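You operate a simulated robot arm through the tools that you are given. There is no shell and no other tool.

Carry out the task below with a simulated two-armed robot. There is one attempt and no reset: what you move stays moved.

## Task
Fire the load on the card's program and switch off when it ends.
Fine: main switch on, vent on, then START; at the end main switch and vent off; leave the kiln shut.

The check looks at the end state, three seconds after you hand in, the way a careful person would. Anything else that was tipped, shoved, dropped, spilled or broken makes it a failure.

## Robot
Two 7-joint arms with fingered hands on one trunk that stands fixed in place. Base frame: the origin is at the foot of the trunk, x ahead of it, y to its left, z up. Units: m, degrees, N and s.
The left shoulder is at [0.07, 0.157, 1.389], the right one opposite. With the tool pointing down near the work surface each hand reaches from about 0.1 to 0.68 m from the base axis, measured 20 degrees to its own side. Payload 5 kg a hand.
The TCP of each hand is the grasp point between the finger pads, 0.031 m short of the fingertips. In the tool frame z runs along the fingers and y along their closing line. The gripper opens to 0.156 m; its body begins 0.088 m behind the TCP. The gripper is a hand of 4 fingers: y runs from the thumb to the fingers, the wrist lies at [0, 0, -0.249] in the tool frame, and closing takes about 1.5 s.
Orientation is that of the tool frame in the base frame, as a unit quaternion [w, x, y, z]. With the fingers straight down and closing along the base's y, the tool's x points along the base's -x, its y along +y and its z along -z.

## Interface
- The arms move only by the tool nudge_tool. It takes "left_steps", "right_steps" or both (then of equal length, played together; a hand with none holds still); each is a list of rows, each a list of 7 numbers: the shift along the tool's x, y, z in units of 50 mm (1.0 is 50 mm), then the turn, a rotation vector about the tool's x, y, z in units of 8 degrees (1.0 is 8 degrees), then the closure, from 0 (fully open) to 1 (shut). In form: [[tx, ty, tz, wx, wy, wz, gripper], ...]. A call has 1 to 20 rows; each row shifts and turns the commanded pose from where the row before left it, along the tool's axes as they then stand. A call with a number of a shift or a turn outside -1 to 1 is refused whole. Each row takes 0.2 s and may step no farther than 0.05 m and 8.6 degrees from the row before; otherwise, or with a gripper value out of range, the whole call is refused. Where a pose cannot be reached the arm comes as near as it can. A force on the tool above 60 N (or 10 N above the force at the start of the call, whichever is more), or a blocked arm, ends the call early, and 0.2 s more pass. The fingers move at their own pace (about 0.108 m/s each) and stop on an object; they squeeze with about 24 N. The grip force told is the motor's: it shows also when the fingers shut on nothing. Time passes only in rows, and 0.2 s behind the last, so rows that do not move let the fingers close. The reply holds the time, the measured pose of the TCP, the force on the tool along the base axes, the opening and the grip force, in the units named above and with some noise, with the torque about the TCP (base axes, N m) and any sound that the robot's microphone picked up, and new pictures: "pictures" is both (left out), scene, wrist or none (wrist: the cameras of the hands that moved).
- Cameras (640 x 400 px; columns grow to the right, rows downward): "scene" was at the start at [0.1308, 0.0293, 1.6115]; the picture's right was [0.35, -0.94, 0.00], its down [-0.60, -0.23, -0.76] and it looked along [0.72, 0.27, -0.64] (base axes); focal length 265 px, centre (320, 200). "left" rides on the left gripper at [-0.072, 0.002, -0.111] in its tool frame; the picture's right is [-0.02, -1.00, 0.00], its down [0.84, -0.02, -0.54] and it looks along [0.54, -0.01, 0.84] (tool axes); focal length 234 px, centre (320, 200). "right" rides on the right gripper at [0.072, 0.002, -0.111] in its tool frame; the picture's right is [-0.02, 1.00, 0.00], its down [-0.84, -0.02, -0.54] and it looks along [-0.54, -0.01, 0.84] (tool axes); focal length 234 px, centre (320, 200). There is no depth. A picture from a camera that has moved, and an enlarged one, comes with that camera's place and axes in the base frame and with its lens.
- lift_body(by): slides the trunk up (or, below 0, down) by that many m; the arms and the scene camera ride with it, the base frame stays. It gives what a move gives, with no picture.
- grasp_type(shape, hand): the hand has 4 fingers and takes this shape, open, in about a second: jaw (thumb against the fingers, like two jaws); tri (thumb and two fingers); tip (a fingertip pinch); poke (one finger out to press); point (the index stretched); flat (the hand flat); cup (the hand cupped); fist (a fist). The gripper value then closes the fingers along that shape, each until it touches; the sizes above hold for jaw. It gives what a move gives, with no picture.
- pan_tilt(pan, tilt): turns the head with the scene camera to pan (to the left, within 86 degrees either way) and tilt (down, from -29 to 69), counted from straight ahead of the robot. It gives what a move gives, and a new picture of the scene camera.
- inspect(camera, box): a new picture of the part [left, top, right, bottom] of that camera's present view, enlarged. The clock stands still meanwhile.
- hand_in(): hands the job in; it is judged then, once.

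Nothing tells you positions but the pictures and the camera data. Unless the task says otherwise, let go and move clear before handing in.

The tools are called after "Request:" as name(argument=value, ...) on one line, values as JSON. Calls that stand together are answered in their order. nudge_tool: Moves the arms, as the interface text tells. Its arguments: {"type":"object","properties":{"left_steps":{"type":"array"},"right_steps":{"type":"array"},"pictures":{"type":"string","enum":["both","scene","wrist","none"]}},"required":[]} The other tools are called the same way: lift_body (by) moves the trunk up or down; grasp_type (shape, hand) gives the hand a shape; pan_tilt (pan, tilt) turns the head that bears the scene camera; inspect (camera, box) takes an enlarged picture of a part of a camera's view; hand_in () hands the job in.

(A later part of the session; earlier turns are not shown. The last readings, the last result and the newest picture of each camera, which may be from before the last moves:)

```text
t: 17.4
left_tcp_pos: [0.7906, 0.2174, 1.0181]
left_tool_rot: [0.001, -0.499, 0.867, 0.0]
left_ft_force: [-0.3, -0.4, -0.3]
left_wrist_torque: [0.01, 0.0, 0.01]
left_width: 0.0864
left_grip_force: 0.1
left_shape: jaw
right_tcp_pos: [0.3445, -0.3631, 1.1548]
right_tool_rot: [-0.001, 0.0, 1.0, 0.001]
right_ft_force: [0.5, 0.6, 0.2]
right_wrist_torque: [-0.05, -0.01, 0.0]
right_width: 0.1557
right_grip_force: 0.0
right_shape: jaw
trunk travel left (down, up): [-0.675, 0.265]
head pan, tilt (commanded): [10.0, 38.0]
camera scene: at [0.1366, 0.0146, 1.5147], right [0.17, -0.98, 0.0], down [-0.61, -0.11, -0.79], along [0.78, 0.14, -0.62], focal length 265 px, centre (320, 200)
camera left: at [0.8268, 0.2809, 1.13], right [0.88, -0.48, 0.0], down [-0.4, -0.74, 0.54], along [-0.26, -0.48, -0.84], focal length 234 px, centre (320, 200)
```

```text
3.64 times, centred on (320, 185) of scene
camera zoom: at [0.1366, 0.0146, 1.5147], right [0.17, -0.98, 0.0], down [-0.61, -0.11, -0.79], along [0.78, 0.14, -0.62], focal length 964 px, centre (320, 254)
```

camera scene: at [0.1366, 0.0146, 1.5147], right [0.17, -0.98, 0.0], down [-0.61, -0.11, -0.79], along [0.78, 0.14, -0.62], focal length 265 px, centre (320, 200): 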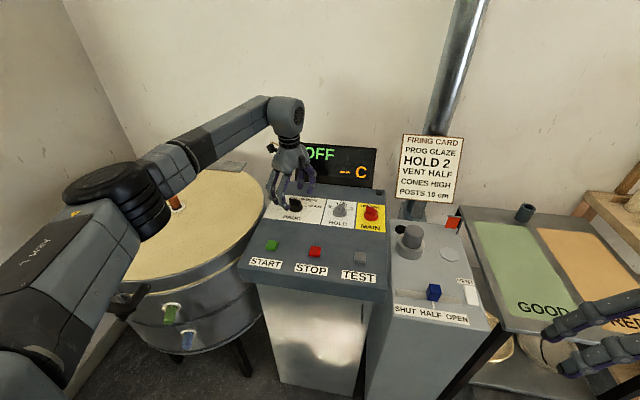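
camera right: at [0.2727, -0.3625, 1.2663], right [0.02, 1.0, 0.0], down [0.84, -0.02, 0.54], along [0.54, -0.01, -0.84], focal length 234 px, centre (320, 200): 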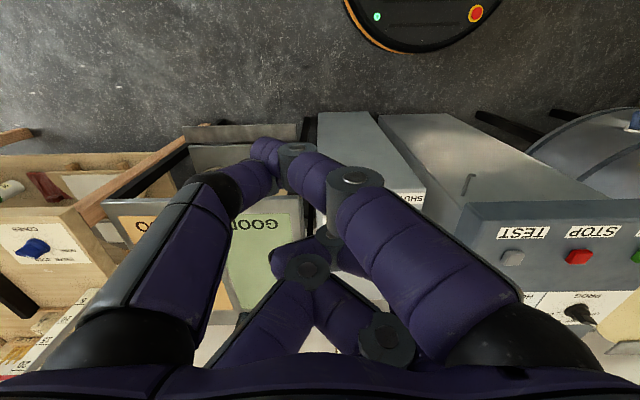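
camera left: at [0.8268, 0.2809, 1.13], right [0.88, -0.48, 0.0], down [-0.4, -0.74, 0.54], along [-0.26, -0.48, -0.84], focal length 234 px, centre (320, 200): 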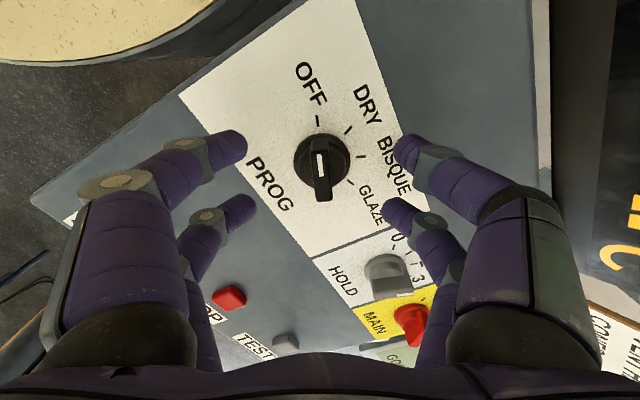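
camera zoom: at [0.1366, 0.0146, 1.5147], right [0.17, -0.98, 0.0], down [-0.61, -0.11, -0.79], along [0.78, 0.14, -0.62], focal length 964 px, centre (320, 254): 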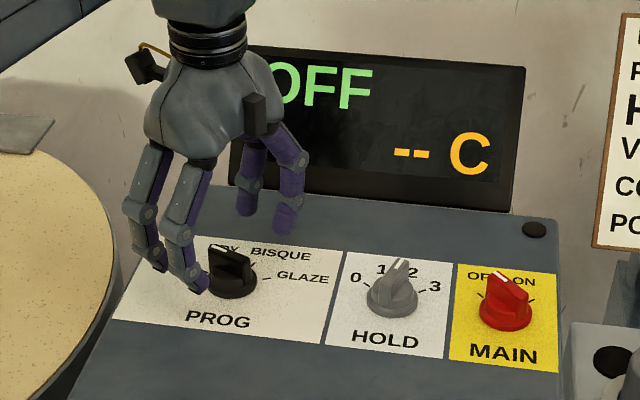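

The pads are lined up along the blade with the knob centred between the fingers. I'll descend about 18 mm and close on the blade.

Request:
nudge_tool(left_steps=[[-0.04, 0.0, 0.18, 0, 0, 0, 0.45], [0, 0, 0.18, 0, 0, 0, 0.45], [0, 0, 0, 0, 0, 0, 0.7], [0, 0, 0, 0, 0, 0, 1], [0, 0, 0, 0, 0, 0, 1], [0, 0, 0, 0, 0, 0, 1]], pictures="both")

Request:
inspect(camera="left", box=[220, 80, 440, 240])

Request:
inspect(camera="scene", box=[240, 130, 400, 240])

```text
t: 18.8
left_tcp_pos: [0.7918, 0.2187, 1.0001]
left_tool_rot: [0.0, -0.499, 0.867, 0.001]
left_ft_force: [1.5, 0.9, 0.6]
left_wrist_torque: [0.1, 0.36, 0.11]
left_width: 0.0034
left_grip_force: 24.1
left_shape: jaw
right_tcp_pos: [0.3443, -0.3638, 1.1562]
right_tool_rot: [-0.001, 0.0, 1.0, 0.0]
right_ft_force: [-0.1, -0.1, 0.5]
right_wrist_torque: [-0.01, 0.01, 0.02]
right_width: 0.1559
right_grip_force: 0.0
right_shape: jaw
trunk travel left (down, up): [-0.675, 0.265]
head pan, tilt (commanded): [10.0, 38.0]
camera scene: at [0.1362, 0.0146, 1.5147], right [0.17, -0.98, 0.0], down [-0.61, -0.11, -0.79], along [0.78, 0.14, -0.62], focal length 265 px, centre (320, 200)
camera left: at [0.827, 0.2823, 1.1124], right [0.88, -0.48, 0.0], down [-0.4, -0.74, 0.54], along [-0.26, -0.48, -0.84], focal length 234 px, centre (320, 200)
```

scene: 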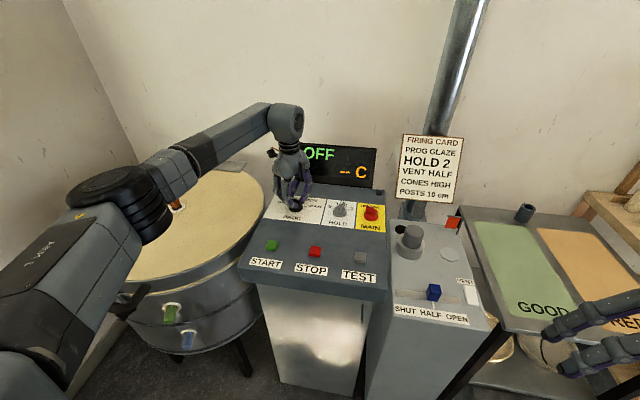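
left: 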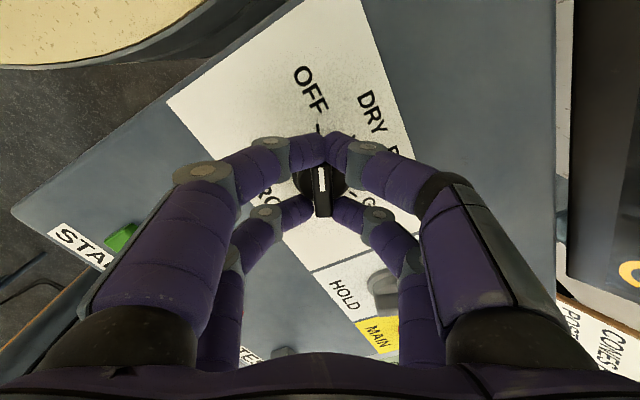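

```text
2.50 times, centred on (330, 160) of left
camera zoom: at [0.827, 0.2823, 1.1124], right [0.88, -0.48, 0.0], down [-0.4, -0.74, 0.54], along [-0.26, -0.48, -0.84], focal length 585 px, centre (295, 300)
```

zoom: 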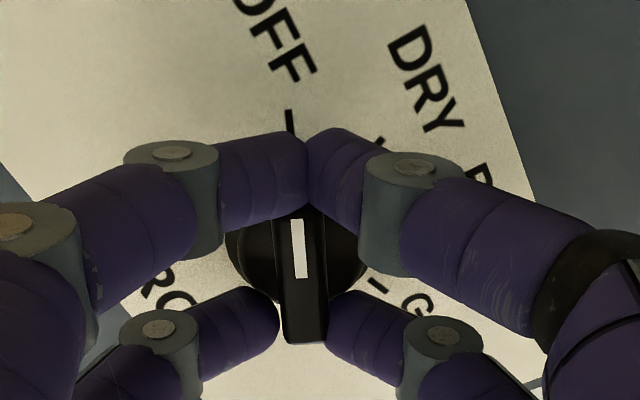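

```text
3.64 times, centred on (320, 185) of scene
camera zoom: at [0.1362, 0.0146, 1.5147], right [0.17, -0.98, 0.0], down [-0.61, -0.11, -0.79], along [0.78, 0.14, -0.62], focal length 964 px, centre (320, 254)
```

zoom: 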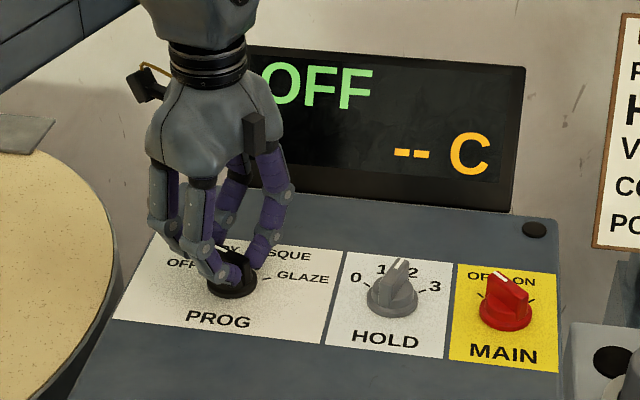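

The rear finger pair has the blade's tail pinched and the front pair has closed just past its nose, which cages the blade. I'll turn the hand clockwise about the knob centre in two stages and check as I go.

Request:
nudge_tool(left_steps=[[0, -0.007, 0, 0, 0, 1, 1], [0, -0.007, 0, 0, 0, 1, 1], [0, -0.007, 0, 0, 0, 1, 1], [0, -0.007, 0, 0, 0, 1, 1], [0, -0.007, 0, 0, 0, 1, 1]], pictures="wrist")

Request:
inspect(camera="left", box=[220, 80, 440, 240])

Request:
inspect(camera="scene", box=[240, 130, 400, 240])

```text
t: 20.0
left_tcp_pos: [0.7943, 0.2169, 0.9993]
left_tool_rot: [0.001, -0.171, 0.985, 0.001]
left_ft_force: [14.1, -2.7, -1.5]
left_wrist_torque: [-0.08, -0.32, 0.04]
left_width: 0.0031
left_grip_force: 24.1
left_shape: jaw
right_tcp_pos: [0.346, -0.3645, 1.1543]
right_tool_rot: [-0.001, 0.0, 1.0, -0.001]
right_ft_force: [0.2, -0.2, -0.8]
right_wrist_torque: [0.0, -0.03, -0.01]
right_width: 0.1559
right_grip_force: 0.0
right_shape: jaw
trunk travel left (down, up): [-0.675, 0.265]
head pan, tilt (commanded): [10.0, 38.0]
camera left: at [0.8633, 0.2428, 1.1122], right [0.36, -0.93, 0.0], down [-0.78, -0.3, 0.54], along [-0.51, -0.19, -0.84], focal length 234 px, centre (320, 200)
```

left: 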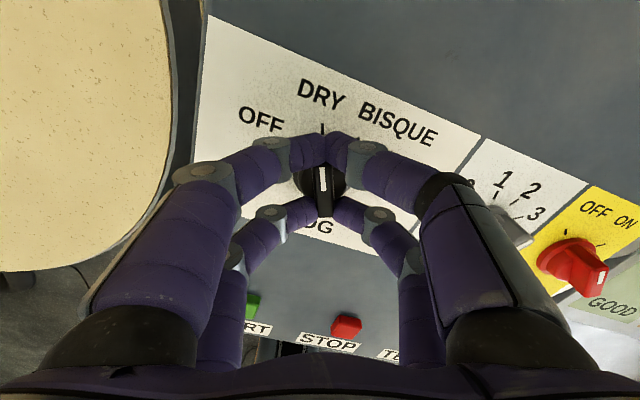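

```text
2.50 times, centred on (330, 160) of left
camera zoom: at [0.8633, 0.2428, 1.1122], right [0.36, -0.93, 0.0], down [-0.78, -0.3, 0.54], along [-0.51, -0.19, -0.84], focal length 585 px, centre (295, 300)
```

zoom: 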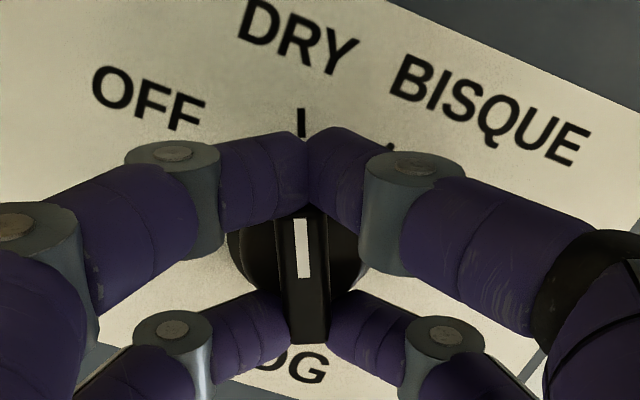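

```text
3.64 times, centred on (320, 185) of scene
camera zoom: at [0.1392, 0.0138, 1.5144], right [0.17, -0.98, 0.0], down [-0.61, -0.11, -0.79], along [0.77, 0.14, -0.62], focal length 964 px, centre (320, 254)
```

zoom: 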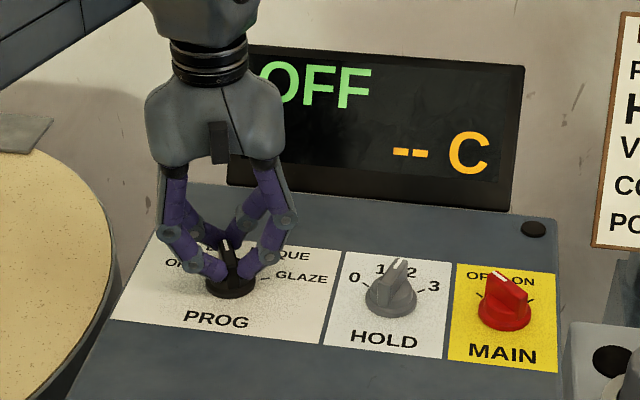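

The blade followed cleanly to DRY. I'll shift the hand slightly forward to relieve the side force and turn the remaining 80° to GLAZE.

Request:
nudge_tool(left_steps=[[-0.03, -0.01, 0, 0, 0, 1, 1], [0, -0.01, 0, 0, 0, 1, 1], [0, -0.01, 0, 0, 0, 1, 1], [0, -0.01, 0, 0, 0, 1, 1], [0, -0.01, 0, 0, 0, 1, 1], [0, -0.01, 0, 0, 0, 1, 1], [0, -0.01, 0, 0, 0, 1, 1], [0, -0.01, 0, 0, 0, 1, 1], [0, -0.01, 0, 0, 0, 1, 1], [0, -0.01, 0, 0, 0, 1, 1]], pictures="wrist")

Request:
inspect(camera="left", box=[220, 80, 440, 240])

Request:
inspect(camera="scene", box=[240, 130, 400, 240])

```text
t: 22.2
left_tcp_pos: [0.7942, 0.2075, 1.0003]
left_tool_rot: [0.0, 0.503, 0.864, 0.001]
left_ft_force: [18.3, -31.3, -3.3]
left_wrist_torque: [-0.74, -0.42, 0.14]
left_width: 0.0029
left_grip_force: 23.6
left_shape: jaw
right_tcp_pos: [0.3466, -0.3672, 1.1532]
right_tool_rot: [-0.002, 0.0, 1.0, 0.002]
right_ft_force: [0.3, 0.1, -0.2]
right_wrist_torque: [0.02, -0.01, -0.04]
right_width: 0.1561
right_grip_force: 0.1
right_shape: jaw
trunk travel left (down, up): [-0.675, 0.265]
head pan, tilt (commanded): [10.0, 38.0]
camera left: at [0.8328, 0.1462, 1.112], right [-0.86, -0.51, 0.0], down [-0.43, 0.72, 0.55], along [-0.28, 0.47, -0.84], focal length 234 px, centre (320, 200)
```

left: 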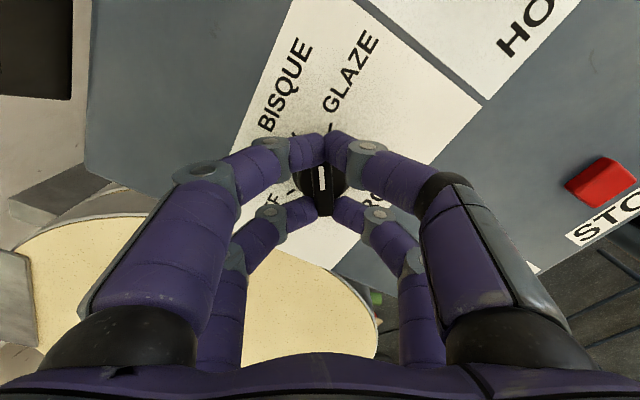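

```text
2.50 times, centred on (330, 160) of left
camera zoom: at [0.8328, 0.1462, 1.112], right [-0.86, -0.51, 0.0], down [-0.43, 0.72, 0.55], along [-0.28, 0.47, -0.84], focal length 585 px, centre (295, 300)
```

zoom: 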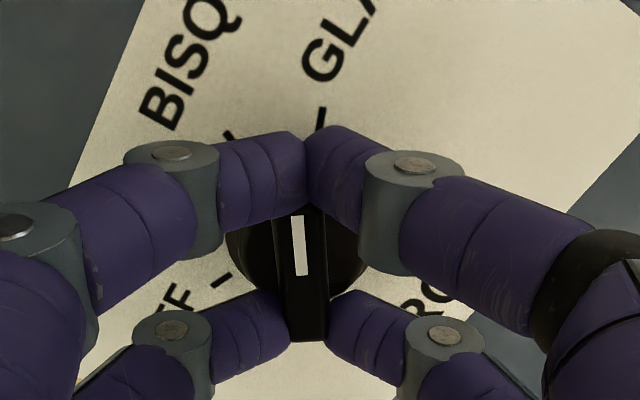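

```text
3.64 times, centred on (320, 185) of scene
camera zoom: at [0.1398, 0.0086, 1.5144], right [0.17, -0.98, 0.0], down [-0.61, -0.1, -0.79], along [0.77, 0.14, -0.62], focal length 964 px, centre (320, 254)
```

zoom: 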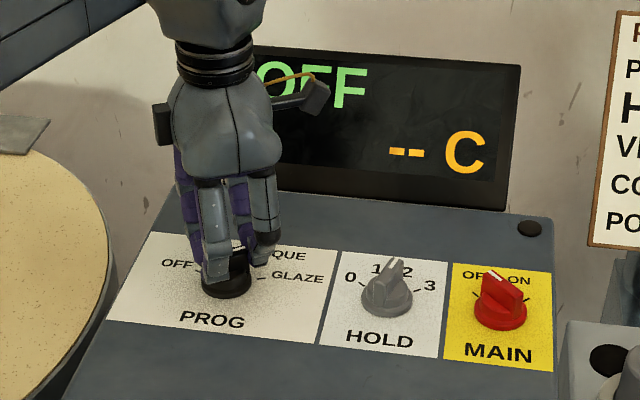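

The PROG tick spacing works out as 45° rather than 40°, so GLAZE is about 7° further on, and the knob axis is about 5 mm behind the point I turned about. I'll shift to unload the side force and turn the last few degrees.

Request:
nudge_tool(left_steps=[[-0.1, -0.01, 0, 0, 0, 0.5, 1], [0, -0.01, 0, 0, 0, 0.5, 1], [0, 0, 0, 0, 0, 0, 1]], pictures="wrist")

Request:
inspect(camera="left", box=[220, 80, 440, 240])

```text
t: 23.0
left_tcp_pos: [0.7941, 0.2068, 1.0001]
left_tool_rot: [-0.002, 0.56, 0.828, 0.002]
left_ft_force: [5.6, -20.2, -5.5]
left_wrist_torque: [-0.52, -0.18, 0.05]
left_width: 0.0029
left_grip_force: 24.1
left_shape: jaw
right_tcp_pos: [0.3459, -0.3668, 1.1539]
right_tool_rot: [-0.002, 0.0, 1.0, 0.001]
right_ft_force: [-0.1, -0.2, 0.5]
right_wrist_torque: [0.0, -0.01, 0.02]
right_width: 0.1559
right_grip_force: 0.1
right_shape: jaw
trunk travel left (down, up): [-0.675, 0.265]
head pan, tilt (commanded): [10.0, 38.0]
camera left: at [0.8241, 0.1406, 1.1118], right [-0.92, -0.39, 0.0], down [-0.33, 0.77, 0.55], along [-0.22, 0.5, -0.84], focal length 234 px, centre (320, 200)
```

left: 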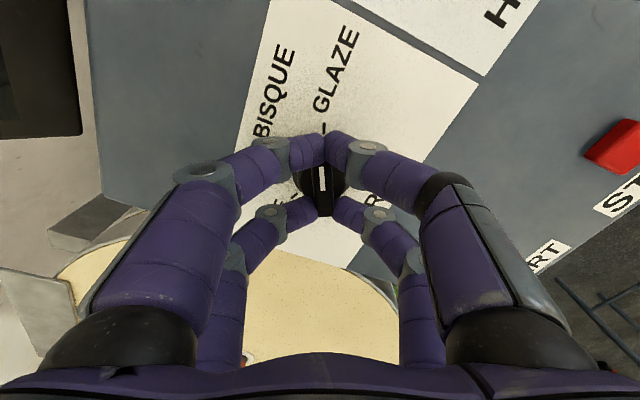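

```text
2.50 times, centred on (330, 160) of left
camera zoom: at [0.8241, 0.1406, 1.1118], right [-0.92, -0.39, 0.0], down [-0.33, 0.77, 0.55], along [-0.22, 0.5, -0.84], focal length 585 px, centre (295, 300)
```

zoom: 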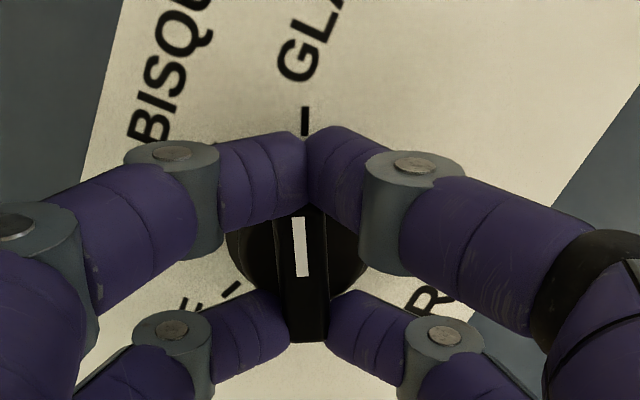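

The blade sits about 6° short of the GLAZE tick because it is canted in the pinch the same way as at OFF. I'll turn a further 6° and then check with the fingers open.

Request:
nudge_tool(left_steps=[[-0.06, -0.01, 0, 0, 0, 0.4, 1], [0, -0.01, 0, 0, 0, 0.4, 1], [0, 0, 0, 0, 0, 0, 1], [0, 0, 0, 0, 0, 0, 0.7], [0, 0, 0, 0, 0, 0, 0.5], [0, 0, 0, 0, 0, 0, 0.4], [0, 0, 0, 0, 0, 0, 0.4]], pictures="wrist")

Request:
inspect(camera="left", box=[220, 80, 440, 240])

Request:
inspect(camera="scene", box=[240, 130, 400, 240])

```text
t: 24.6
left_tcp_pos: [0.7945, 0.2066, 1.002]
left_tool_rot: [0.0, 0.606, 0.796, 0.001]
left_ft_force: [0.6, 0.0, -0.1]
left_wrist_torque: [-0.01, -0.04, 0.0]
left_width: 0.0929
left_grip_force: 0.1
left_shape: jaw
right_tcp_pos: [0.3448, -0.3635, 1.1544]
right_tool_rot: [-0.001, 0.0, 1.0, 0.0]
right_ft_force: [0.8, 0.2, -1.4]
right_wrist_torque: [0.01, -0.03, 0.03]
right_width: 0.1559
right_grip_force: 0.2
right_shape: jaw
trunk travel left (down, up): [-0.675, 0.265]
head pan, tilt (commanded): [10.0, 38.0]
camera left: at [0.8159, 0.1373, 1.1133], right [-0.96, -0.29, 0.0], down [-0.24, 0.8, 0.55], along [-0.16, 0.52, -0.84], focal length 234 px, centre (320, 200)
```

left: 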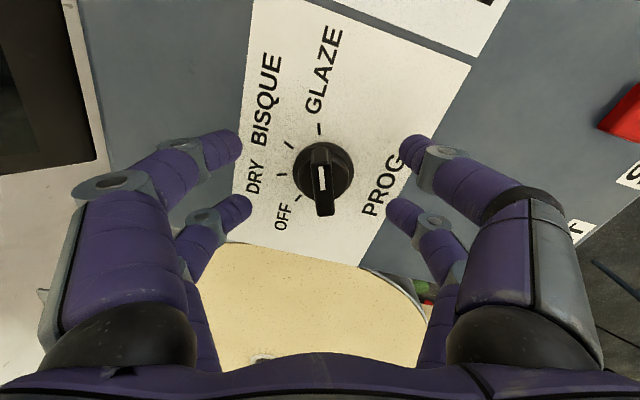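

```text
2.50 times, centred on (330, 160) of left
camera zoom: at [0.8159, 0.1373, 1.1133], right [-0.96, -0.29, 0.0], down [-0.24, 0.8, 0.55], along [-0.16, 0.52, -0.84], focal length 585 px, centre (295, 300)
```

zoom: 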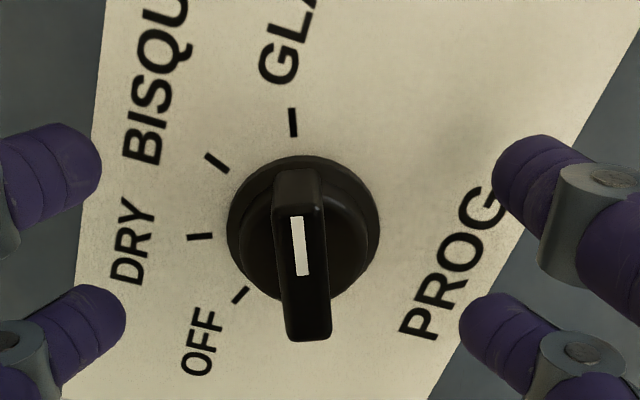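

```text
3.64 times, centred on (320, 185) of scene
camera zoom: at [0.1361, 0.0142, 1.5148], right [0.17, -0.98, 0.0], down [-0.61, -0.11, -0.79], along [0.78, 0.14, -0.62], focal length 964 px, centre (320, 254)
```

zoom: 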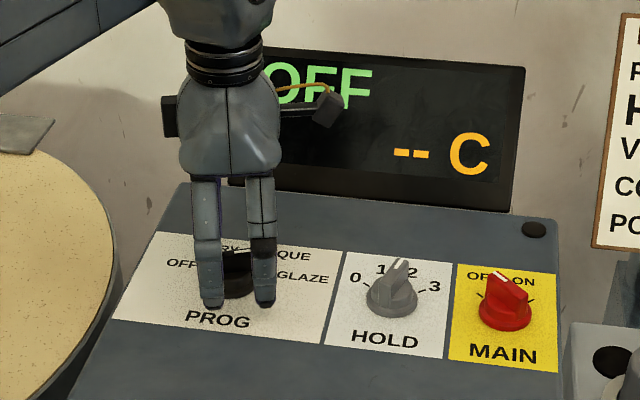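

PROG now points exactly at GLAZE. I'll lift the left hand clear, straighten it and stage it above START with the fingers shut, while the right hand rises and comes forward for MAIN.

Request:
nudge_tool(left_steps=[[0, 0, -0.8, 0, 0, 0, 0.4], [0, 0, -1, 0, 0, 0, 0.4], [0, 0, -1, 0, 0, 0, 0.4], [0, 0, -0.6, 0, 0, -1, 0.4], [0, 0, 0, 0, 0, -1, 0.4], [0, 0, 0, 0, 0, -1, 0.4], [0, 0, 0, 0, 0, -1, 0.4], [0, 0, 0, 0, 0, -1, 0.4], [0, 0, 0, 0, 0, -1, 0.4], [0, 0, 0, 0, 0, -1, 0.4], [0, 0, 0, 0, 0, -1, 0.4], [0, 0, 0, 0, 0, -1, 0.4], [0.8, 0, 0, 0, 0, -0.32, 0.4], [0.95, 0.15, 0, 0, 0, 0, 0.6], [0.95, 0.15, 0, 0, 0, 0, 0.8], [0.95, 0.15, 0, 0, 0, 0, 1], [0.55, 0.14, 0, 0, 0, 0, 1]], pictures="both")

```text
t: 28.2
left_tcp_pos: [0.5822, 0.2336, 1.1706]
left_tool_rot: [0.001, 0.0, 1.0, 0.001]
left_ft_force: [0.3, 0.1, -0.1]
left_wrist_torque: [-0.03, -0.02, -0.03]
left_width: 0.0
left_grip_force: 23.8
left_shape: jaw
right_tcp_pos: [0.3427, -0.3625, 1.1563]
right_tool_rot: [-0.001, 0.0, 1.0, 0.001]
right_ft_force: [0.2, 1.1, -0.9]
right_wrist_torque: [-0.01, 0.03, 0.02]
right_width: 0.1561
right_grip_force: 0.1
right_shape: jaw
trunk travel left (down, up): [-0.675, 0.265]
head pan, tilt (commanded): [10.0, 38.0]
camera scene: at [0.1353, 0.0148, 1.5148], right [0.17, -0.98, 0.0], down [-0.61, -0.11, -0.79], along [0.78, 0.14, -0.62], focal length 265 px, centre (320, 200)
camera left: at [0.6535, 0.2365, 1.2831], right [0.03, -1.0, 0.0], down [-0.84, -0.02, 0.54], along [-0.54, -0.01, -0.84], focal length 234 px, centre (320, 200)
```

scene: 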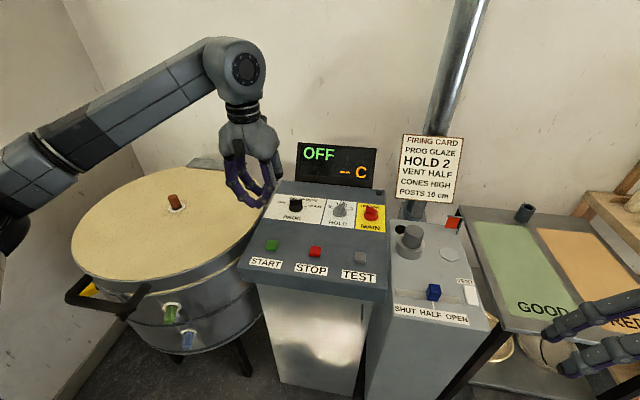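
left: 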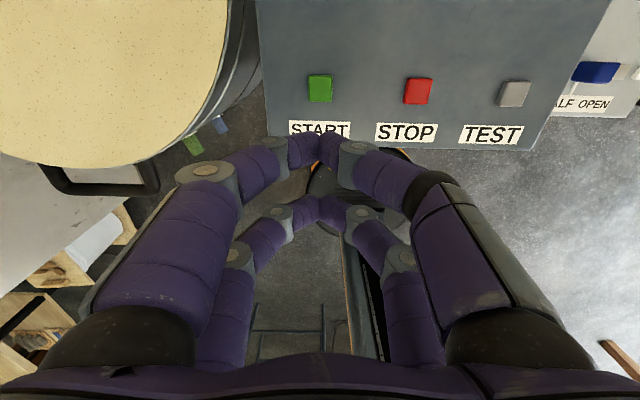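

The left hand is staged near START. Next I'll move the right hand over the MAIN knob at a safe height and yaw it about 45° to match the OFF pointer.

Request:
nudge_tool(right_steps=[[-0.745, 0.548, -0.05, 0, 0, 0, 0.2], [-0.745, 0.548, -0.05, 0, 0, 0, 0.3], [-0.745, 0.548, -0.05, 0, 0, 0, 0.4], [-0.745, 0.548, -0.05, 0, 0, 0, 0.45], [-0.745, 0.548, -0.05, 0, 0, 0, 0.45], [-0.745, 0.548, -0.05, 0, 0, 0, 0.45], [-0.745, 0.548, 0, 0, 0, 0, 0.45], [-0.745, 0.548, 0, 0, 0, 0, 0.45], [-0.745, 0.548, 0, 0, 0, 0, 0.45], [-0.745, 0.548, 0, 0, 0, 0, 0.45], [-0.745, 0.548, 0, 0, 0, 0, 0.45], [-0.745, 0.548, 0, 0, 0, 0, 0.45]], pictures="both")

```text
t: 30.8
left_tcp_pos: [0.5818, 0.2334, 1.1706]
left_tool_rot: [0.0, 0.0, 1.0, 0.0]
left_ft_force: [0.0, -0.5, 0.1]
left_wrist_torque: [0.02, 0.0, 0.01]
left_width: 0.0
left_grip_force: 23.7
left_shape: jaw
right_tcp_pos: [0.681, -0.1244, 1.1661]
right_tool_rot: [0.0, 0.001, 1.0, 0.001]
right_ft_force: [0.2, -1.0, -0.1]
right_wrist_torque: [0.01, -0.01, 0.0]
right_width: 0.0859
right_grip_force: 0.0
right_shape: jaw
right hand out of reach, approached as far as the arm can: row 9, 10, 11, 12
trunk travel left (down, up): [-0.675, 0.265]
head pan, tilt (commanded): [10.0, 38.0]
camera scene: at [0.1373, 0.0141, 1.5146], right [0.17, -0.98, 0.0], down [-0.61, -0.11, -0.79], along [0.78, 0.14, -0.62], focal length 265 px, centre (320, 200)
camera right: at [0.61, -0.1232, 1.2774], right [0.03, 1.0, 0.0], down [0.84, -0.02, 0.54], along [0.54, -0.01, -0.84], focal length 234 px, centre (320, 200)
```

scene: 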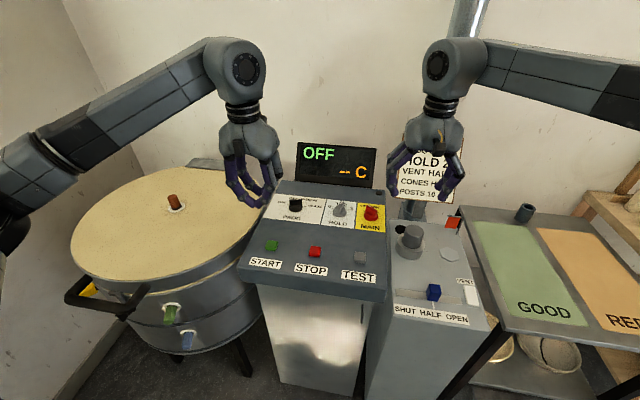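
right: 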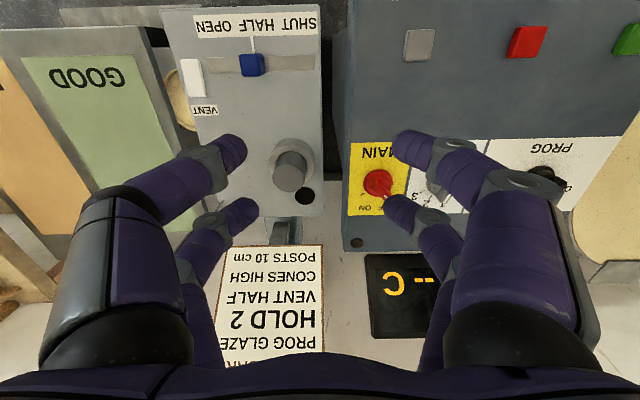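

The right arm stopped short at (0.681, -0.124). I'll hold briefly to see whether it converges, and bring the hand a little lower where the reach is better.

Request:
nudge_tool(right_steps=[[0, 0, 0, 0, 0, 0, 0.45], [0, 0, 0, 0, 0, 0, 0.45]], pictures="none")

```text
t: 31.4
left_tcp_pos: [0.5833, 0.2337, 1.1708]
left_tool_rot: [0.0, 0.0, 1.0, 0.001]
left_ft_force: [0.0, -0.3, 0.0]
left_wrist_torque: [0.01, 0.05, 0.01]
left_width: 0.0
left_grip_force: 23.6
left_shape: jaw
right_tcp_pos: [0.6808, -0.1229, 1.1679]
right_tool_rot: [0.001, 0.001, 1.0, 0.001]
right_ft_force: [-0.5, 0.3, 0.1]
right_wrist_torque: [-0.01, -0.02, -0.04]
right_width: 0.0859
right_grip_force: 0.1
right_shape: jaw
trunk travel left (down, up): [-0.675, 0.265]
head pan, tilt (commanded): [10.0, 38.0]
```

Request:
nudge_tool(right_steps=[[-0.5, 0, 0.3, 0, 0, 0, 0.45], [-0.5, 0, 0.3, 0, 0, 0, 0.45]], pictures="none")

```text
t: 32.0
left_tcp_pos: [0.5819, 0.2326, 1.1711]
left_tool_rot: [0.0, -0.001, 1.0, 0.001]
left_ft_force: [0.7, 0.3, -0.2]
left_wrist_torque: [-0.02, 0.01, 0.03]
left_width: 0.0
left_grip_force: 24.0
left_shape: jaw
right_tcp_pos: [0.7, -0.1491, 1.1378]
right_tool_rot: [0.0, 0.0, 1.0, 0.0]
right_ft_force: [-0.2, -0.2, -0.1]
right_wrist_torque: [-0.02, 0.0, 0.01]
right_width: 0.0859
right_grip_force: 0.0
right_shape: jaw
right hand out of reach, approached as far as the arm can: row 1, 2
trunk travel left (down, up): [-0.675, 0.265]
head pan, tilt (commanded): [10.0, 38.0]
```

The limit depends on the arm's path: further out to the side it reaches further forward. I'll mirror what worked for the left arm: back out to y≈-0.215, go straight forward, and then slide inward.

Request:
nudge_tool(right_steps=[[0.5, -0.8, 0, 0, 0, 0, 0.45], [0.6, -0.6, 0, 0, 0, 0, 0.45], [-1, 0, 0, 0, 0, 0, 0.45], [-1, 0, 0, 0, 0, 0, 0.45], [-1, 0, 0, 0, 0, 0, 0.45]], pictures="scene")

```text
t: 33.2
left_tcp_pos: [0.5795, 0.2324, 1.1722]
left_tool_rot: [0.003, 0.001, 1.0, 0.002]
left_ft_force: [-0.5, 0.1, 0.2]
left_wrist_torque: [0.02, -0.06, 0.01]
left_width: 0.0
left_grip_force: 24.1
left_shape: jaw
right_tcp_pos: [0.7487, -0.2374, 1.1409]
right_tool_rot: [0.0, 0.002, 1.0, 0.001]
right_ft_force: [-0.1, 1.0, 0.3]
right_wrist_torque: [0.0, -0.07, -0.01]
right_width: 0.0861
right_grip_force: 0.1
right_shape: jaw
right hand out of reach, approached as far as the arm can: row 4, 5
trunk travel left (down, up): [-0.675, 0.265]
head pan, tilt (commanded): [10.0, 38.0]
camera scene: at [0.1331, 0.0125, 1.5151], right [0.17, -0.98, 0.0], down [-0.6, -0.11, -0.79], along [0.78, 0.14, -0.61], focal length 265 px, centre (320, 200)
```

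scene: 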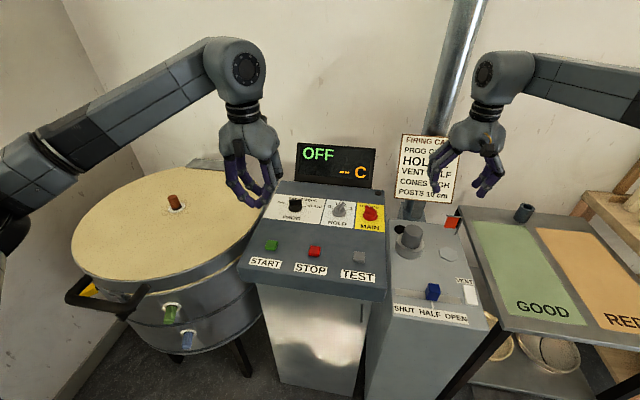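

The right elbow is stuck swung outward. The left arm freed itself when it was drawn close to the body and brought forward again, so I'll do the same with the right.

Request:
nudge_tool(right_steps=[[0.95, -0.2, 0, 0, 0, 0, 0.45], [0.95, -0.2, 0, 0, 0, 0, 0.45], [0.95, -0.2, 0, 0, 0, 0, 0.45], [0.95, -0.2, 0, 0, 0, 0, 0.45], [0.95, -0.2, 0, 0, 0, 0, 0.45], [0.95, -0.2, 0, 0, 0, 0, 0.45], [0.95, -0.2, 0, 0, 0, 0, 0.45], [0.95, -0.2, 0, 0, 0, 0, 0.45], [0.95, -0.2, 0, 0, 0, 0, 0.45], [0.95, -0.2, 0, 0, 0, 0, 0.45], [0.7, -0.2, 0, 0, 0, 0, 0.45], [0.7, -0.2, 0, 0, 0, 0, 0.45]], pictures="scene")

```text
t: 35.8
left_tcp_pos: [0.5816, 0.2348, 1.17]
left_tool_rot: [0.0, 0.0, 1.0, 0.001]
left_ft_force: [-0.5, 0.0, 0.3]
left_wrist_torque: [0.01, -0.03, -0.03]
left_width: 0.0
left_grip_force: 23.7
left_shape: jaw
right_tcp_pos: [0.2933, -0.3317, 1.1416]
right_tool_rot: [0.0, 0.001, 1.0, 0.0]
right_ft_force: [-0.3, 0.7, 0.1]
right_wrist_torque: [-0.01, -0.05, -0.01]
right_width: 0.086
right_grip_force: 0.1
right_shape: jaw
right hand out of reach, approached as far as the arm can: row 10, 11, 12
trunk travel left (down, up): [-0.675, 0.265]
head pan, tilt (commanded): [10.0, 38.0]
camera scene: at [0.1349, 0.0151, 1.5148], right [0.17, -0.98, 0.0], down [-0.61, -0.11, -0.79], along [0.78, 0.14, -0.62], focal length 265 px, centre (320, 200)
```

scene: 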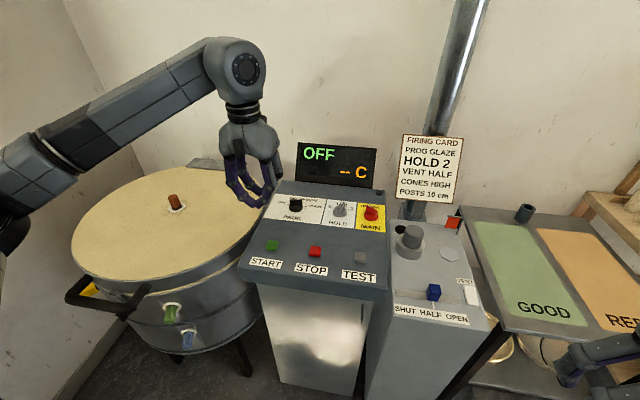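

Request:
nudge_tool(right_steps=[[0, 0, 0, 0, 0.8, 0, 0.45], [0, 0, 0, 0, 0.8, 0, 0.45], [0.4, -0.2, 0, 0, 0, 0, 0.45], [0.4, -0.2, 0, 0, 0, 0, 0.45], [0, 0, 0, 0, 0, 0, 0.45]], pictures="none")

Request:
pan_tilt(pan=-35, tilt=30)

```text
t: 37.0
left_tcp_pos: [0.5844, 0.2341, 1.1688]
left_tool_rot: [0.0, 0.0, 1.0, 0.0]
left_ft_force: [-0.1, 0.6, 0.5]
left_wrist_torque: [-0.03, 0.03, 0.0]
left_width: 0.0
left_grip_force: 23.9
left_shape: jaw
right_tcp_pos: [0.2578, -0.3518, 1.1494]
right_tool_rot: [-0.114, 0.0, 0.994, 0.0]
right_ft_force: [0.0, -0.1, 0.0]
right_wrist_torque: [-0.01, 0.03, 0.01]
right_width: 0.0859
right_grip_force: 0.1
right_shape: jaw
trunk travel left (down, up): [-0.675, 0.265]
head pan, tilt (commanded): [10.0, 38.0]
```

```text
t: 38.1
left_tcp_pos: [0.5827, 0.2346, 1.171]
left_tool_rot: [0.0, 0.0, 1.0, 0.001]
left_ft_force: [-0.6, -0.4, 0.3]
left_wrist_torque: [-0.01, 0.01, 0.0]
left_width: 0.0
left_grip_force: 24.1
left_shape: jaw
right_tcp_pos: [0.2561, -0.3509, 1.1501]
right_tool_rot: [-0.112, 0.0, 0.994, 0.0]
right_ft_force: [0.0, -0.4, 0.3]
right_wrist_torque: [0.01, 0.02, 0.01]
right_width: 0.0858
right_grip_force: 0.0
right_shape: jaw
trunk travel left (down, up): [-0.675, 0.265]
head pan, tilt (commanded): [-35.0, 30.0]
camera scene: at [0.1257, -0.0527, 1.527], right [-0.57, -0.82, 0.0], down [-0.41, 0.29, -0.87], along [0.71, -0.5, -0.5], focal length 265 px, centre (320, 200)
```

scene: 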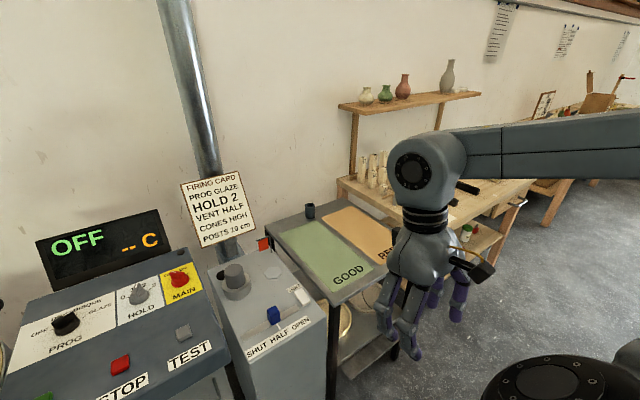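

Request:
nudge_tool(right_steps=[[0, 0, 0, 0, -0.83, 0, 0.45], [0, 0, 0, 0, -0.8, 0, 0.45], [-0.9, 0.4, 0, 0, 0, 0, 0.45], [-0.9, 0.4, 0, 0, 0, 0, 0.45], [-0.9, 0.4, 0, 0, 0, 0, 0.45], [-0.9, 0.4, 0, 0, 0, 0, 0.45], [-0.9, 0.4, 0, 0, 0, 0, 0.45], [-0.9, 0.4, 0, 0, 0, 0, 0.45], [-1, 0, 0, 0, 0, 0, 0.45]], pictures="scene")

```text
t: 40.1
left_tcp_pos: [0.5839, 0.2343, 1.1693]
left_tool_rot: [-0.001, 0.0, 1.0, 0.001]
left_ft_force: [0.9, 0.3, -1.4]
left_wrist_torque: [0.05, 0.04, -0.04]
left_width: 0.0
left_grip_force: 23.8
left_shape: jaw
right_tcp_pos: [0.5759, -0.2289, 1.1122]
right_tool_rot: [-0.055, 0.0, 0.998, 0.001]
right_ft_force: [0.4, -0.6, -0.6]
right_wrist_torque: [0.03, 0.03, 0.02]
right_width: 0.0861
right_grip_force: 0.0
right_shape: jaw
right hand out of reach, approached as far as the arm can: row 2
trunk travel left (down, up): [-0.675, 0.265]
head pan, tilt (commanded): [-35.0, 30.0]
camera scene: at [0.1281, -0.0532, 1.5268], right [-0.57, -0.82, 0.0], down [-0.41, 0.29, -0.86], along [0.71, -0.5, -0.5], focal length 265 px, centre (320, 200)
```

scene: 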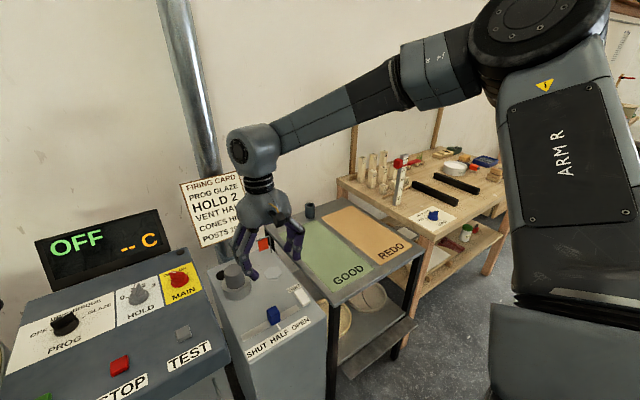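

The right arm now has the same elbow-in posture as the left. I'll level the hand, raise it a little and move it over MAIN.

Request:
nudge_tool(right_steps=[[0, 0, -0.6, 0, -0.79, 0, 0.45], [-0.3, 0, -0.6, 0, 0, 0, 0.45], [-0.7, 0.65, 0, 0, 0, 0, 0.45], [-0.7, 0.65, 0, 0, 0, 0, 0.45], [-0.7, 0.65, 0, 0, 0, 0, 0.45], [-0.7, 0.65, 0, 0, 0, 0, 0.45], [-0.7, 0.65, 0, 0, 0, 0, 0.45], [-0.6, 0.65, 0, 0, 0, 0, 0.45]], pictures="wrist")

Request:
pan_tilt(pan=0, tilt=38)

```text
t: 42.0
left_tcp_pos: [0.5833, 0.2331, 1.1697]
left_tool_rot: [0.0, 0.0, 1.0, 0.001]
left_ft_force: [0.8, 0.4, -0.4]
left_wrist_torque: [0.04, -0.02, -0.01]
left_width: 0.0
left_grip_force: 24.2
left_shape: jaw
right_tcp_pos: [0.6869, -0.1294, 1.1682]
right_tool_rot: [0.002, 0.001, 1.0, 0.0]
right_ft_force: [0.3, -0.2, -0.3]
right_wrist_torque: [0.01, 0.01, 0.02]
right_width: 0.0857
right_grip_force: 0.1
right_shape: jaw
right hand out of reach, approached as far as the arm can: row 5, 6, 7, 8
trunk travel left (down, up): [-0.675, 0.265]
head pan, tilt (commanded): [-35.0, 30.0]
camera right: at [0.6147, -0.1285, 1.2789], right [0.03, 1.0, 0.0], down [0.84, -0.02, 0.55], along [0.55, -0.01, -0.84], focal length 234 px, centre (320, 200)
```

right: 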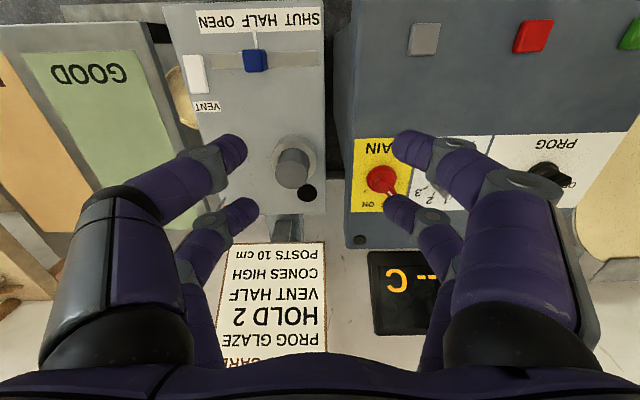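

```text
t: 43.0
left_tcp_pos: [0.5817, 0.2339, 1.1721]
left_tool_rot: [-0.001, 0.0, 1.0, 0.001]
left_ft_force: [1.0, -0.7, 0.3]
left_wrist_torque: [-0.01, 0.03, -0.04]
left_width: 0.0
left_grip_force: 24.0
left_shape: jaw
right_tcp_pos: [0.6849, -0.1297, 1.1687]
right_tool_rot: [0.002, 0.0, 1.0, 0.001]
right_ft_force: [0.3, 0.6, 0.2]
right_wrist_torque: [0.01, -0.01, 0.03]
right_width: 0.0858
right_grip_force: 0.0
right_shape: jaw
trunk travel left (down, up): [-0.675, 0.265]
head pan, tilt (commanded): [0.0, 38.0]
camera scene: at [0.1376, -0.0009, 1.5147], right [0.0, -1.0, 0.0], down [-0.62, 0.0, -0.79], along [0.79, 0.0, -0.62], focal length 265 px, centre (320, 200)
```

scene: 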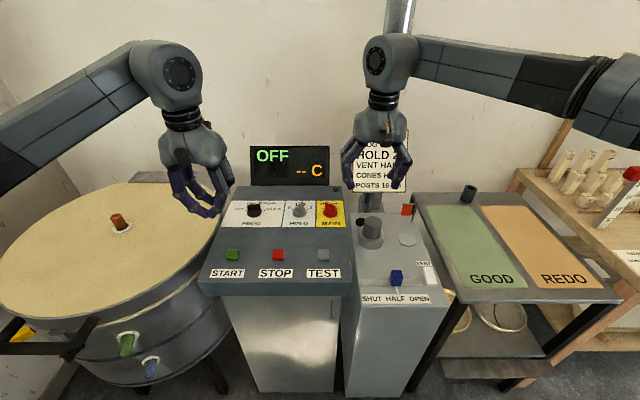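

The same limit appears, so it may be a wrist-turn limit: the right hand is mounted half a turn round from the left. I'll test whether yawing the hand lets it reach further.

Request:
nudge_tool(right_steps=[[0, 0, 0, 0, 0, -1, 0.45], [0, 0, 0, 0, 0, -1, 0.45], [0, 0, 0, 0, 0, -1, 0.45], [0, 0, 0, 0, 0, -1, 0.45], [0, 0, 0, 0, 0, -1, 0.45], [0, 0, 0, 0, 0, 0, 0.45]], pictures="none")

```text
t: 44.4
left_tcp_pos: [0.5814, 0.2345, 1.1701]
left_tool_rot: [0.0, -0.001, 1.0, 0.001]
left_ft_force: [-0.4, 0.1, 0.5]
left_wrist_torque: [-0.01, 0.01, 0.03]
left_width: 0.0
left_grip_force: 23.6
left_shape: jaw
right_tcp_pos: [0.6856, -0.1314, 1.1688]
right_tool_rot: [0.001, -0.342, 0.94, -0.001]
right_ft_force: [0.6, 0.5, 0.0]
right_wrist_torque: [-0.03, 0.02, -0.01]
right_width: 0.0857
right_grip_force: 0.1
right_shape: jaw
trunk travel left (down, up): [-0.675, 0.265]
head pan, tilt (commanded): [0.0, 38.0]
```

Request:
nudge_tool(right_steps=[[-0.845, 0.074, 0, 0, 0, 0, 0.45], [-0.845, 0.074, 0, 0, 0, 0, 0.45]], pictures="none")

```text
t: 45.0
left_tcp_pos: [0.5818, 0.2342, 1.1707]
left_tool_rot: [0.0, 0.0, 1.0, 0.001]
left_ft_force: [0.0, 0.2, -0.4]
left_wrist_torque: [-0.02, 0.0, 0.02]
left_width: 0.0001
left_grip_force: 23.8
left_shape: jaw
right_tcp_pos: [0.6849, -0.1319, 1.17]
right_tool_rot: [0.0, -0.342, 0.94, -0.002]
right_ft_force: [-0.1, -0.2, -0.6]
right_wrist_torque: [-0.04, 0.0, -0.03]
right_width: 0.086
right_grip_force: 0.2
right_shape: jaw
right hand out of reach, approached as far as the arm can: row 1, 2
trunk travel left (down, up): [-0.675, 0.265]
head pan, tilt (commanded): [0.0, 38.0]
```

Yaw makes no difference. I'll test the reach at a lower hand height, with the fingertips still above the knob tops, since the wrist then sits level with the shoulder.

Request:
nudge_tool(right_steps=[[0, 0, 1, 0, 0, 0, 0.45], [0, 0, 1, 0, 0, 0, 0.45], [0, 0, 0.6, 0, 0, 0, 0.45], [-0.845, 0.074, 0, 0, 0, 0, 0.45], [-0.845, 0.074, 0, 0, 0, 0, 0.45]], pictures="scene")

```text
t: 46.2
left_tcp_pos: [0.5815, 0.2337, 1.1714]
left_tool_rot: [0.0, 0.0, 1.0, 0.001]
left_ft_force: [-0.2, 0.9, 0.0]
left_wrist_torque: [-0.02, 0.02, -0.01]
left_width: 0.0
left_grip_force: 24.2
left_shape: jaw
right_tcp_pos: [0.6752, -0.1315, 1.0611]
right_tool_rot: [0.0, -0.342, 0.94, 0.0]
right_ft_force: [-0.1, 1.3, -0.5]
right_wrist_torque: [0.01, -0.02, -0.01]
right_width: 0.0859
right_grip_force: 0.0
right_shape: jaw
right hand out of reach, approached as far as the arm can: row 2, 3, 4, 5
trunk travel left (down, up): [-0.675, 0.265]
head pan, tilt (commanded): [0.0, 38.0]
camera scene: at [0.1375, -0.0005, 1.5147], right [0.0, -1.0, 0.0], down [-0.62, 0.0, -0.79], along [0.79, 0.0, -0.62], focal length 265 px, centre (320, 200)
```

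scene: 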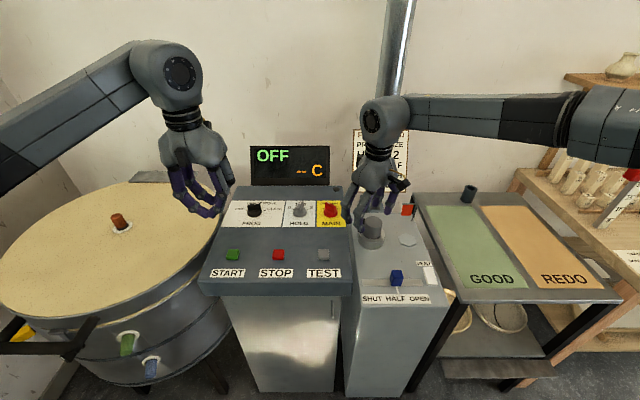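

The right arm's elbow posture limits it here. I'll retract the right hand and see whether the left arm, which has the better posture, can reach over to MAIN.

Request:
nudge_tool(right_steps=[[0, 0, -1, 0, 0, 0, 0.45], [0, 0, -1, 0, 0, 0, 0.45], [1, 0, 0, 0, 0, 1, 0.45], [1, 0, 0, 0, 0, 1, 0.45], [1, 0, 0, 0, 0, 1, 0.45], [1, 0, 0, 0, 0, 1, 0.45], [0, -0.8, 0, 0, 0, 1, 0.45]], pictures="none")

Request:
nudge_tool(left_steps=[[-0.8, -0.5, 0, 0, 0, 0, 0.45], [-0.8, -0.5, 0, 0, 0, 0, 0.45], [-0.8, -0.5, 0, 0, 0, 0, 0.45], [-0.8, -0.5, 0, 0, 0, 0, 0.45], [-0.7, -0.6, 0, 0, 0, 0, 0.45], [0, -1, 0, 0, 0, 0, 0.45], [0, -1, 0, 0, 0, 0, 0.45], [0, -0.7, 0, 0, 0, 0, 0.45]], pictures="scene")

```text
t: 47.8
left_tcp_pos: [0.5819, 0.2328, 1.1705]
left_tool_rot: [0.0, 0.001, 1.0, 0.001]
left_ft_force: [0.5, -0.4, -0.6]
left_wrist_torque: [0.03, 0.01, 0.03]
left_width: 0.0001
left_grip_force: 23.3
left_shape: jaw
right_tcp_pos: [0.507, -0.2628, 1.1582]
right_tool_rot: [0.001, 0.002, 1.0, 0.002]
right_ft_force: [-0.4, -0.3, -0.1]
right_wrist_torque: [0.04, 0.01, 0.01]
right_width: 0.0857
right_grip_force: 0.1
right_shape: jaw
trunk travel left (down, up): [-0.675, 0.265]
head pan, tilt (commanded): [0.0, 38.0]
```

```text
t: 49.6
left_tcp_pos: [0.7808, -0.0319, 1.1715]
left_tool_rot: [0.001, -0.001, 1.0, 0.001]
left_ft_force: [-0.3, -0.2, -0.3]
left_wrist_torque: [0.01, 0.0, 0.0]
left_width: 0.0855
left_grip_force: 0.0
left_shape: jaw
right_tcp_pos: [0.5078, -0.2644, 1.1569]
right_tool_rot: [0.001, 0.0, 1.0, 0.001]
right_ft_force: [0.0, -0.5, -0.1]
right_wrist_torque: [0.05, 0.02, -0.04]
right_width: 0.0857
right_grip_force: 0.0
right_shape: jaw
trunk travel left (down, up): [-0.675, 0.265]
head pan, tilt (commanded): [0.0, 38.0]
camera scene: at [0.1375, -0.0041, 1.5147], right [0.0, -1.0, 0.0], down [-0.62, 0.0, -0.79], along [0.79, 0.0, -0.62], focal length 265 px, centre (320, 200)
```

scene: 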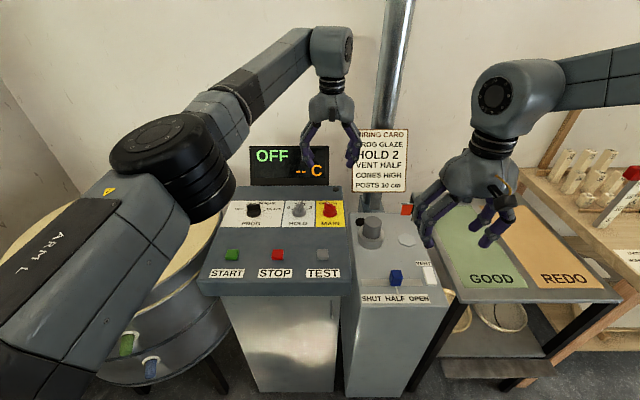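

The left arm reaches MAIN easily. I'll yaw it to match the OFF pointer and look through its wrist camera.

Request:
nudge_tool(left_steps=[[0, 0, 0, 0, 0, -1, 0.45], [0, 0, 0, 0, 0, -1, 0.45], [0, 0, 0, 0, 0, -1, 0.45], [0, 0, 0, 0, 0, -1, 0.45], [0, 0, 0, 0, 0, -1, 0.45], [0, 0, 0, 0, 0, -0.6, 0.45]], pictures="wrist")

Request:
inspect(camera="left", box=[260, 50, 400, 160])

```text
t: 51.0
left_tcp_pos: [0.7789, -0.0283, 1.171]
left_tool_rot: [0.001, -0.383, 0.924, 0.001]
left_ft_force: [-0.4, 0.7, 0.2]
left_wrist_torque: [-0.03, 0.02, -0.01]
left_width: 0.0855
left_grip_force: 0.1
left_shape: jaw
right_tcp_pos: [0.5076, -0.2615, 1.1594]
right_tool_rot: [0.001, 0.0, 1.0, 0.0]
right_ft_force: [-0.8, 0.4, -0.2]
right_wrist_torque: [0.0, -0.01, 0.02]
right_width: 0.0856
right_grip_force: 0.0
right_shape: jaw
trunk travel left (down, up): [-0.675, 0.265]
head pan, tilt (commanded): [0.0, 38.0]
camera left: at [0.8305, 0.0244, 1.2834], right [0.72, -0.69, 0.0], down [-0.58, -0.61, 0.54], along [-0.38, -0.39, -0.84], focal length 234 px, centre (320, 200)
```

left: 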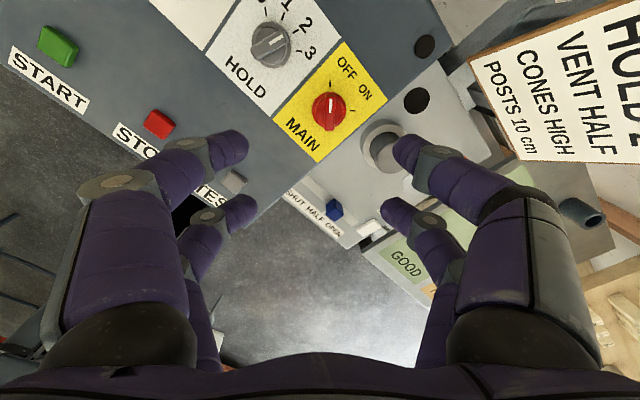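

```text
3.64 times, centred on (330, 105) of left
camera zoom: at [0.8305, 0.0244, 1.2834], right [0.72, -0.69, 0.0], down [-0.58, -0.61, 0.54], along [-0.38, -0.39, -0.84], focal length 852 px, centre (284, 546)
```

zoom: 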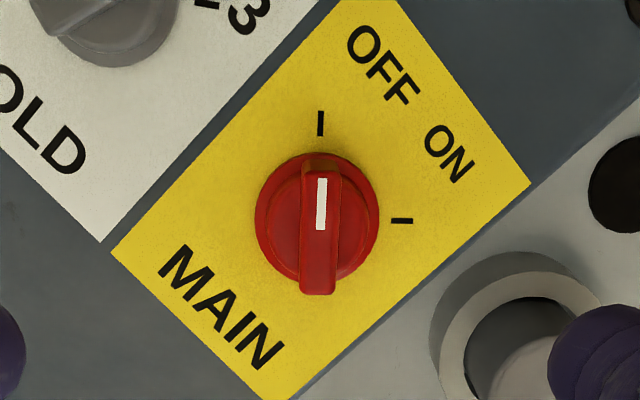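

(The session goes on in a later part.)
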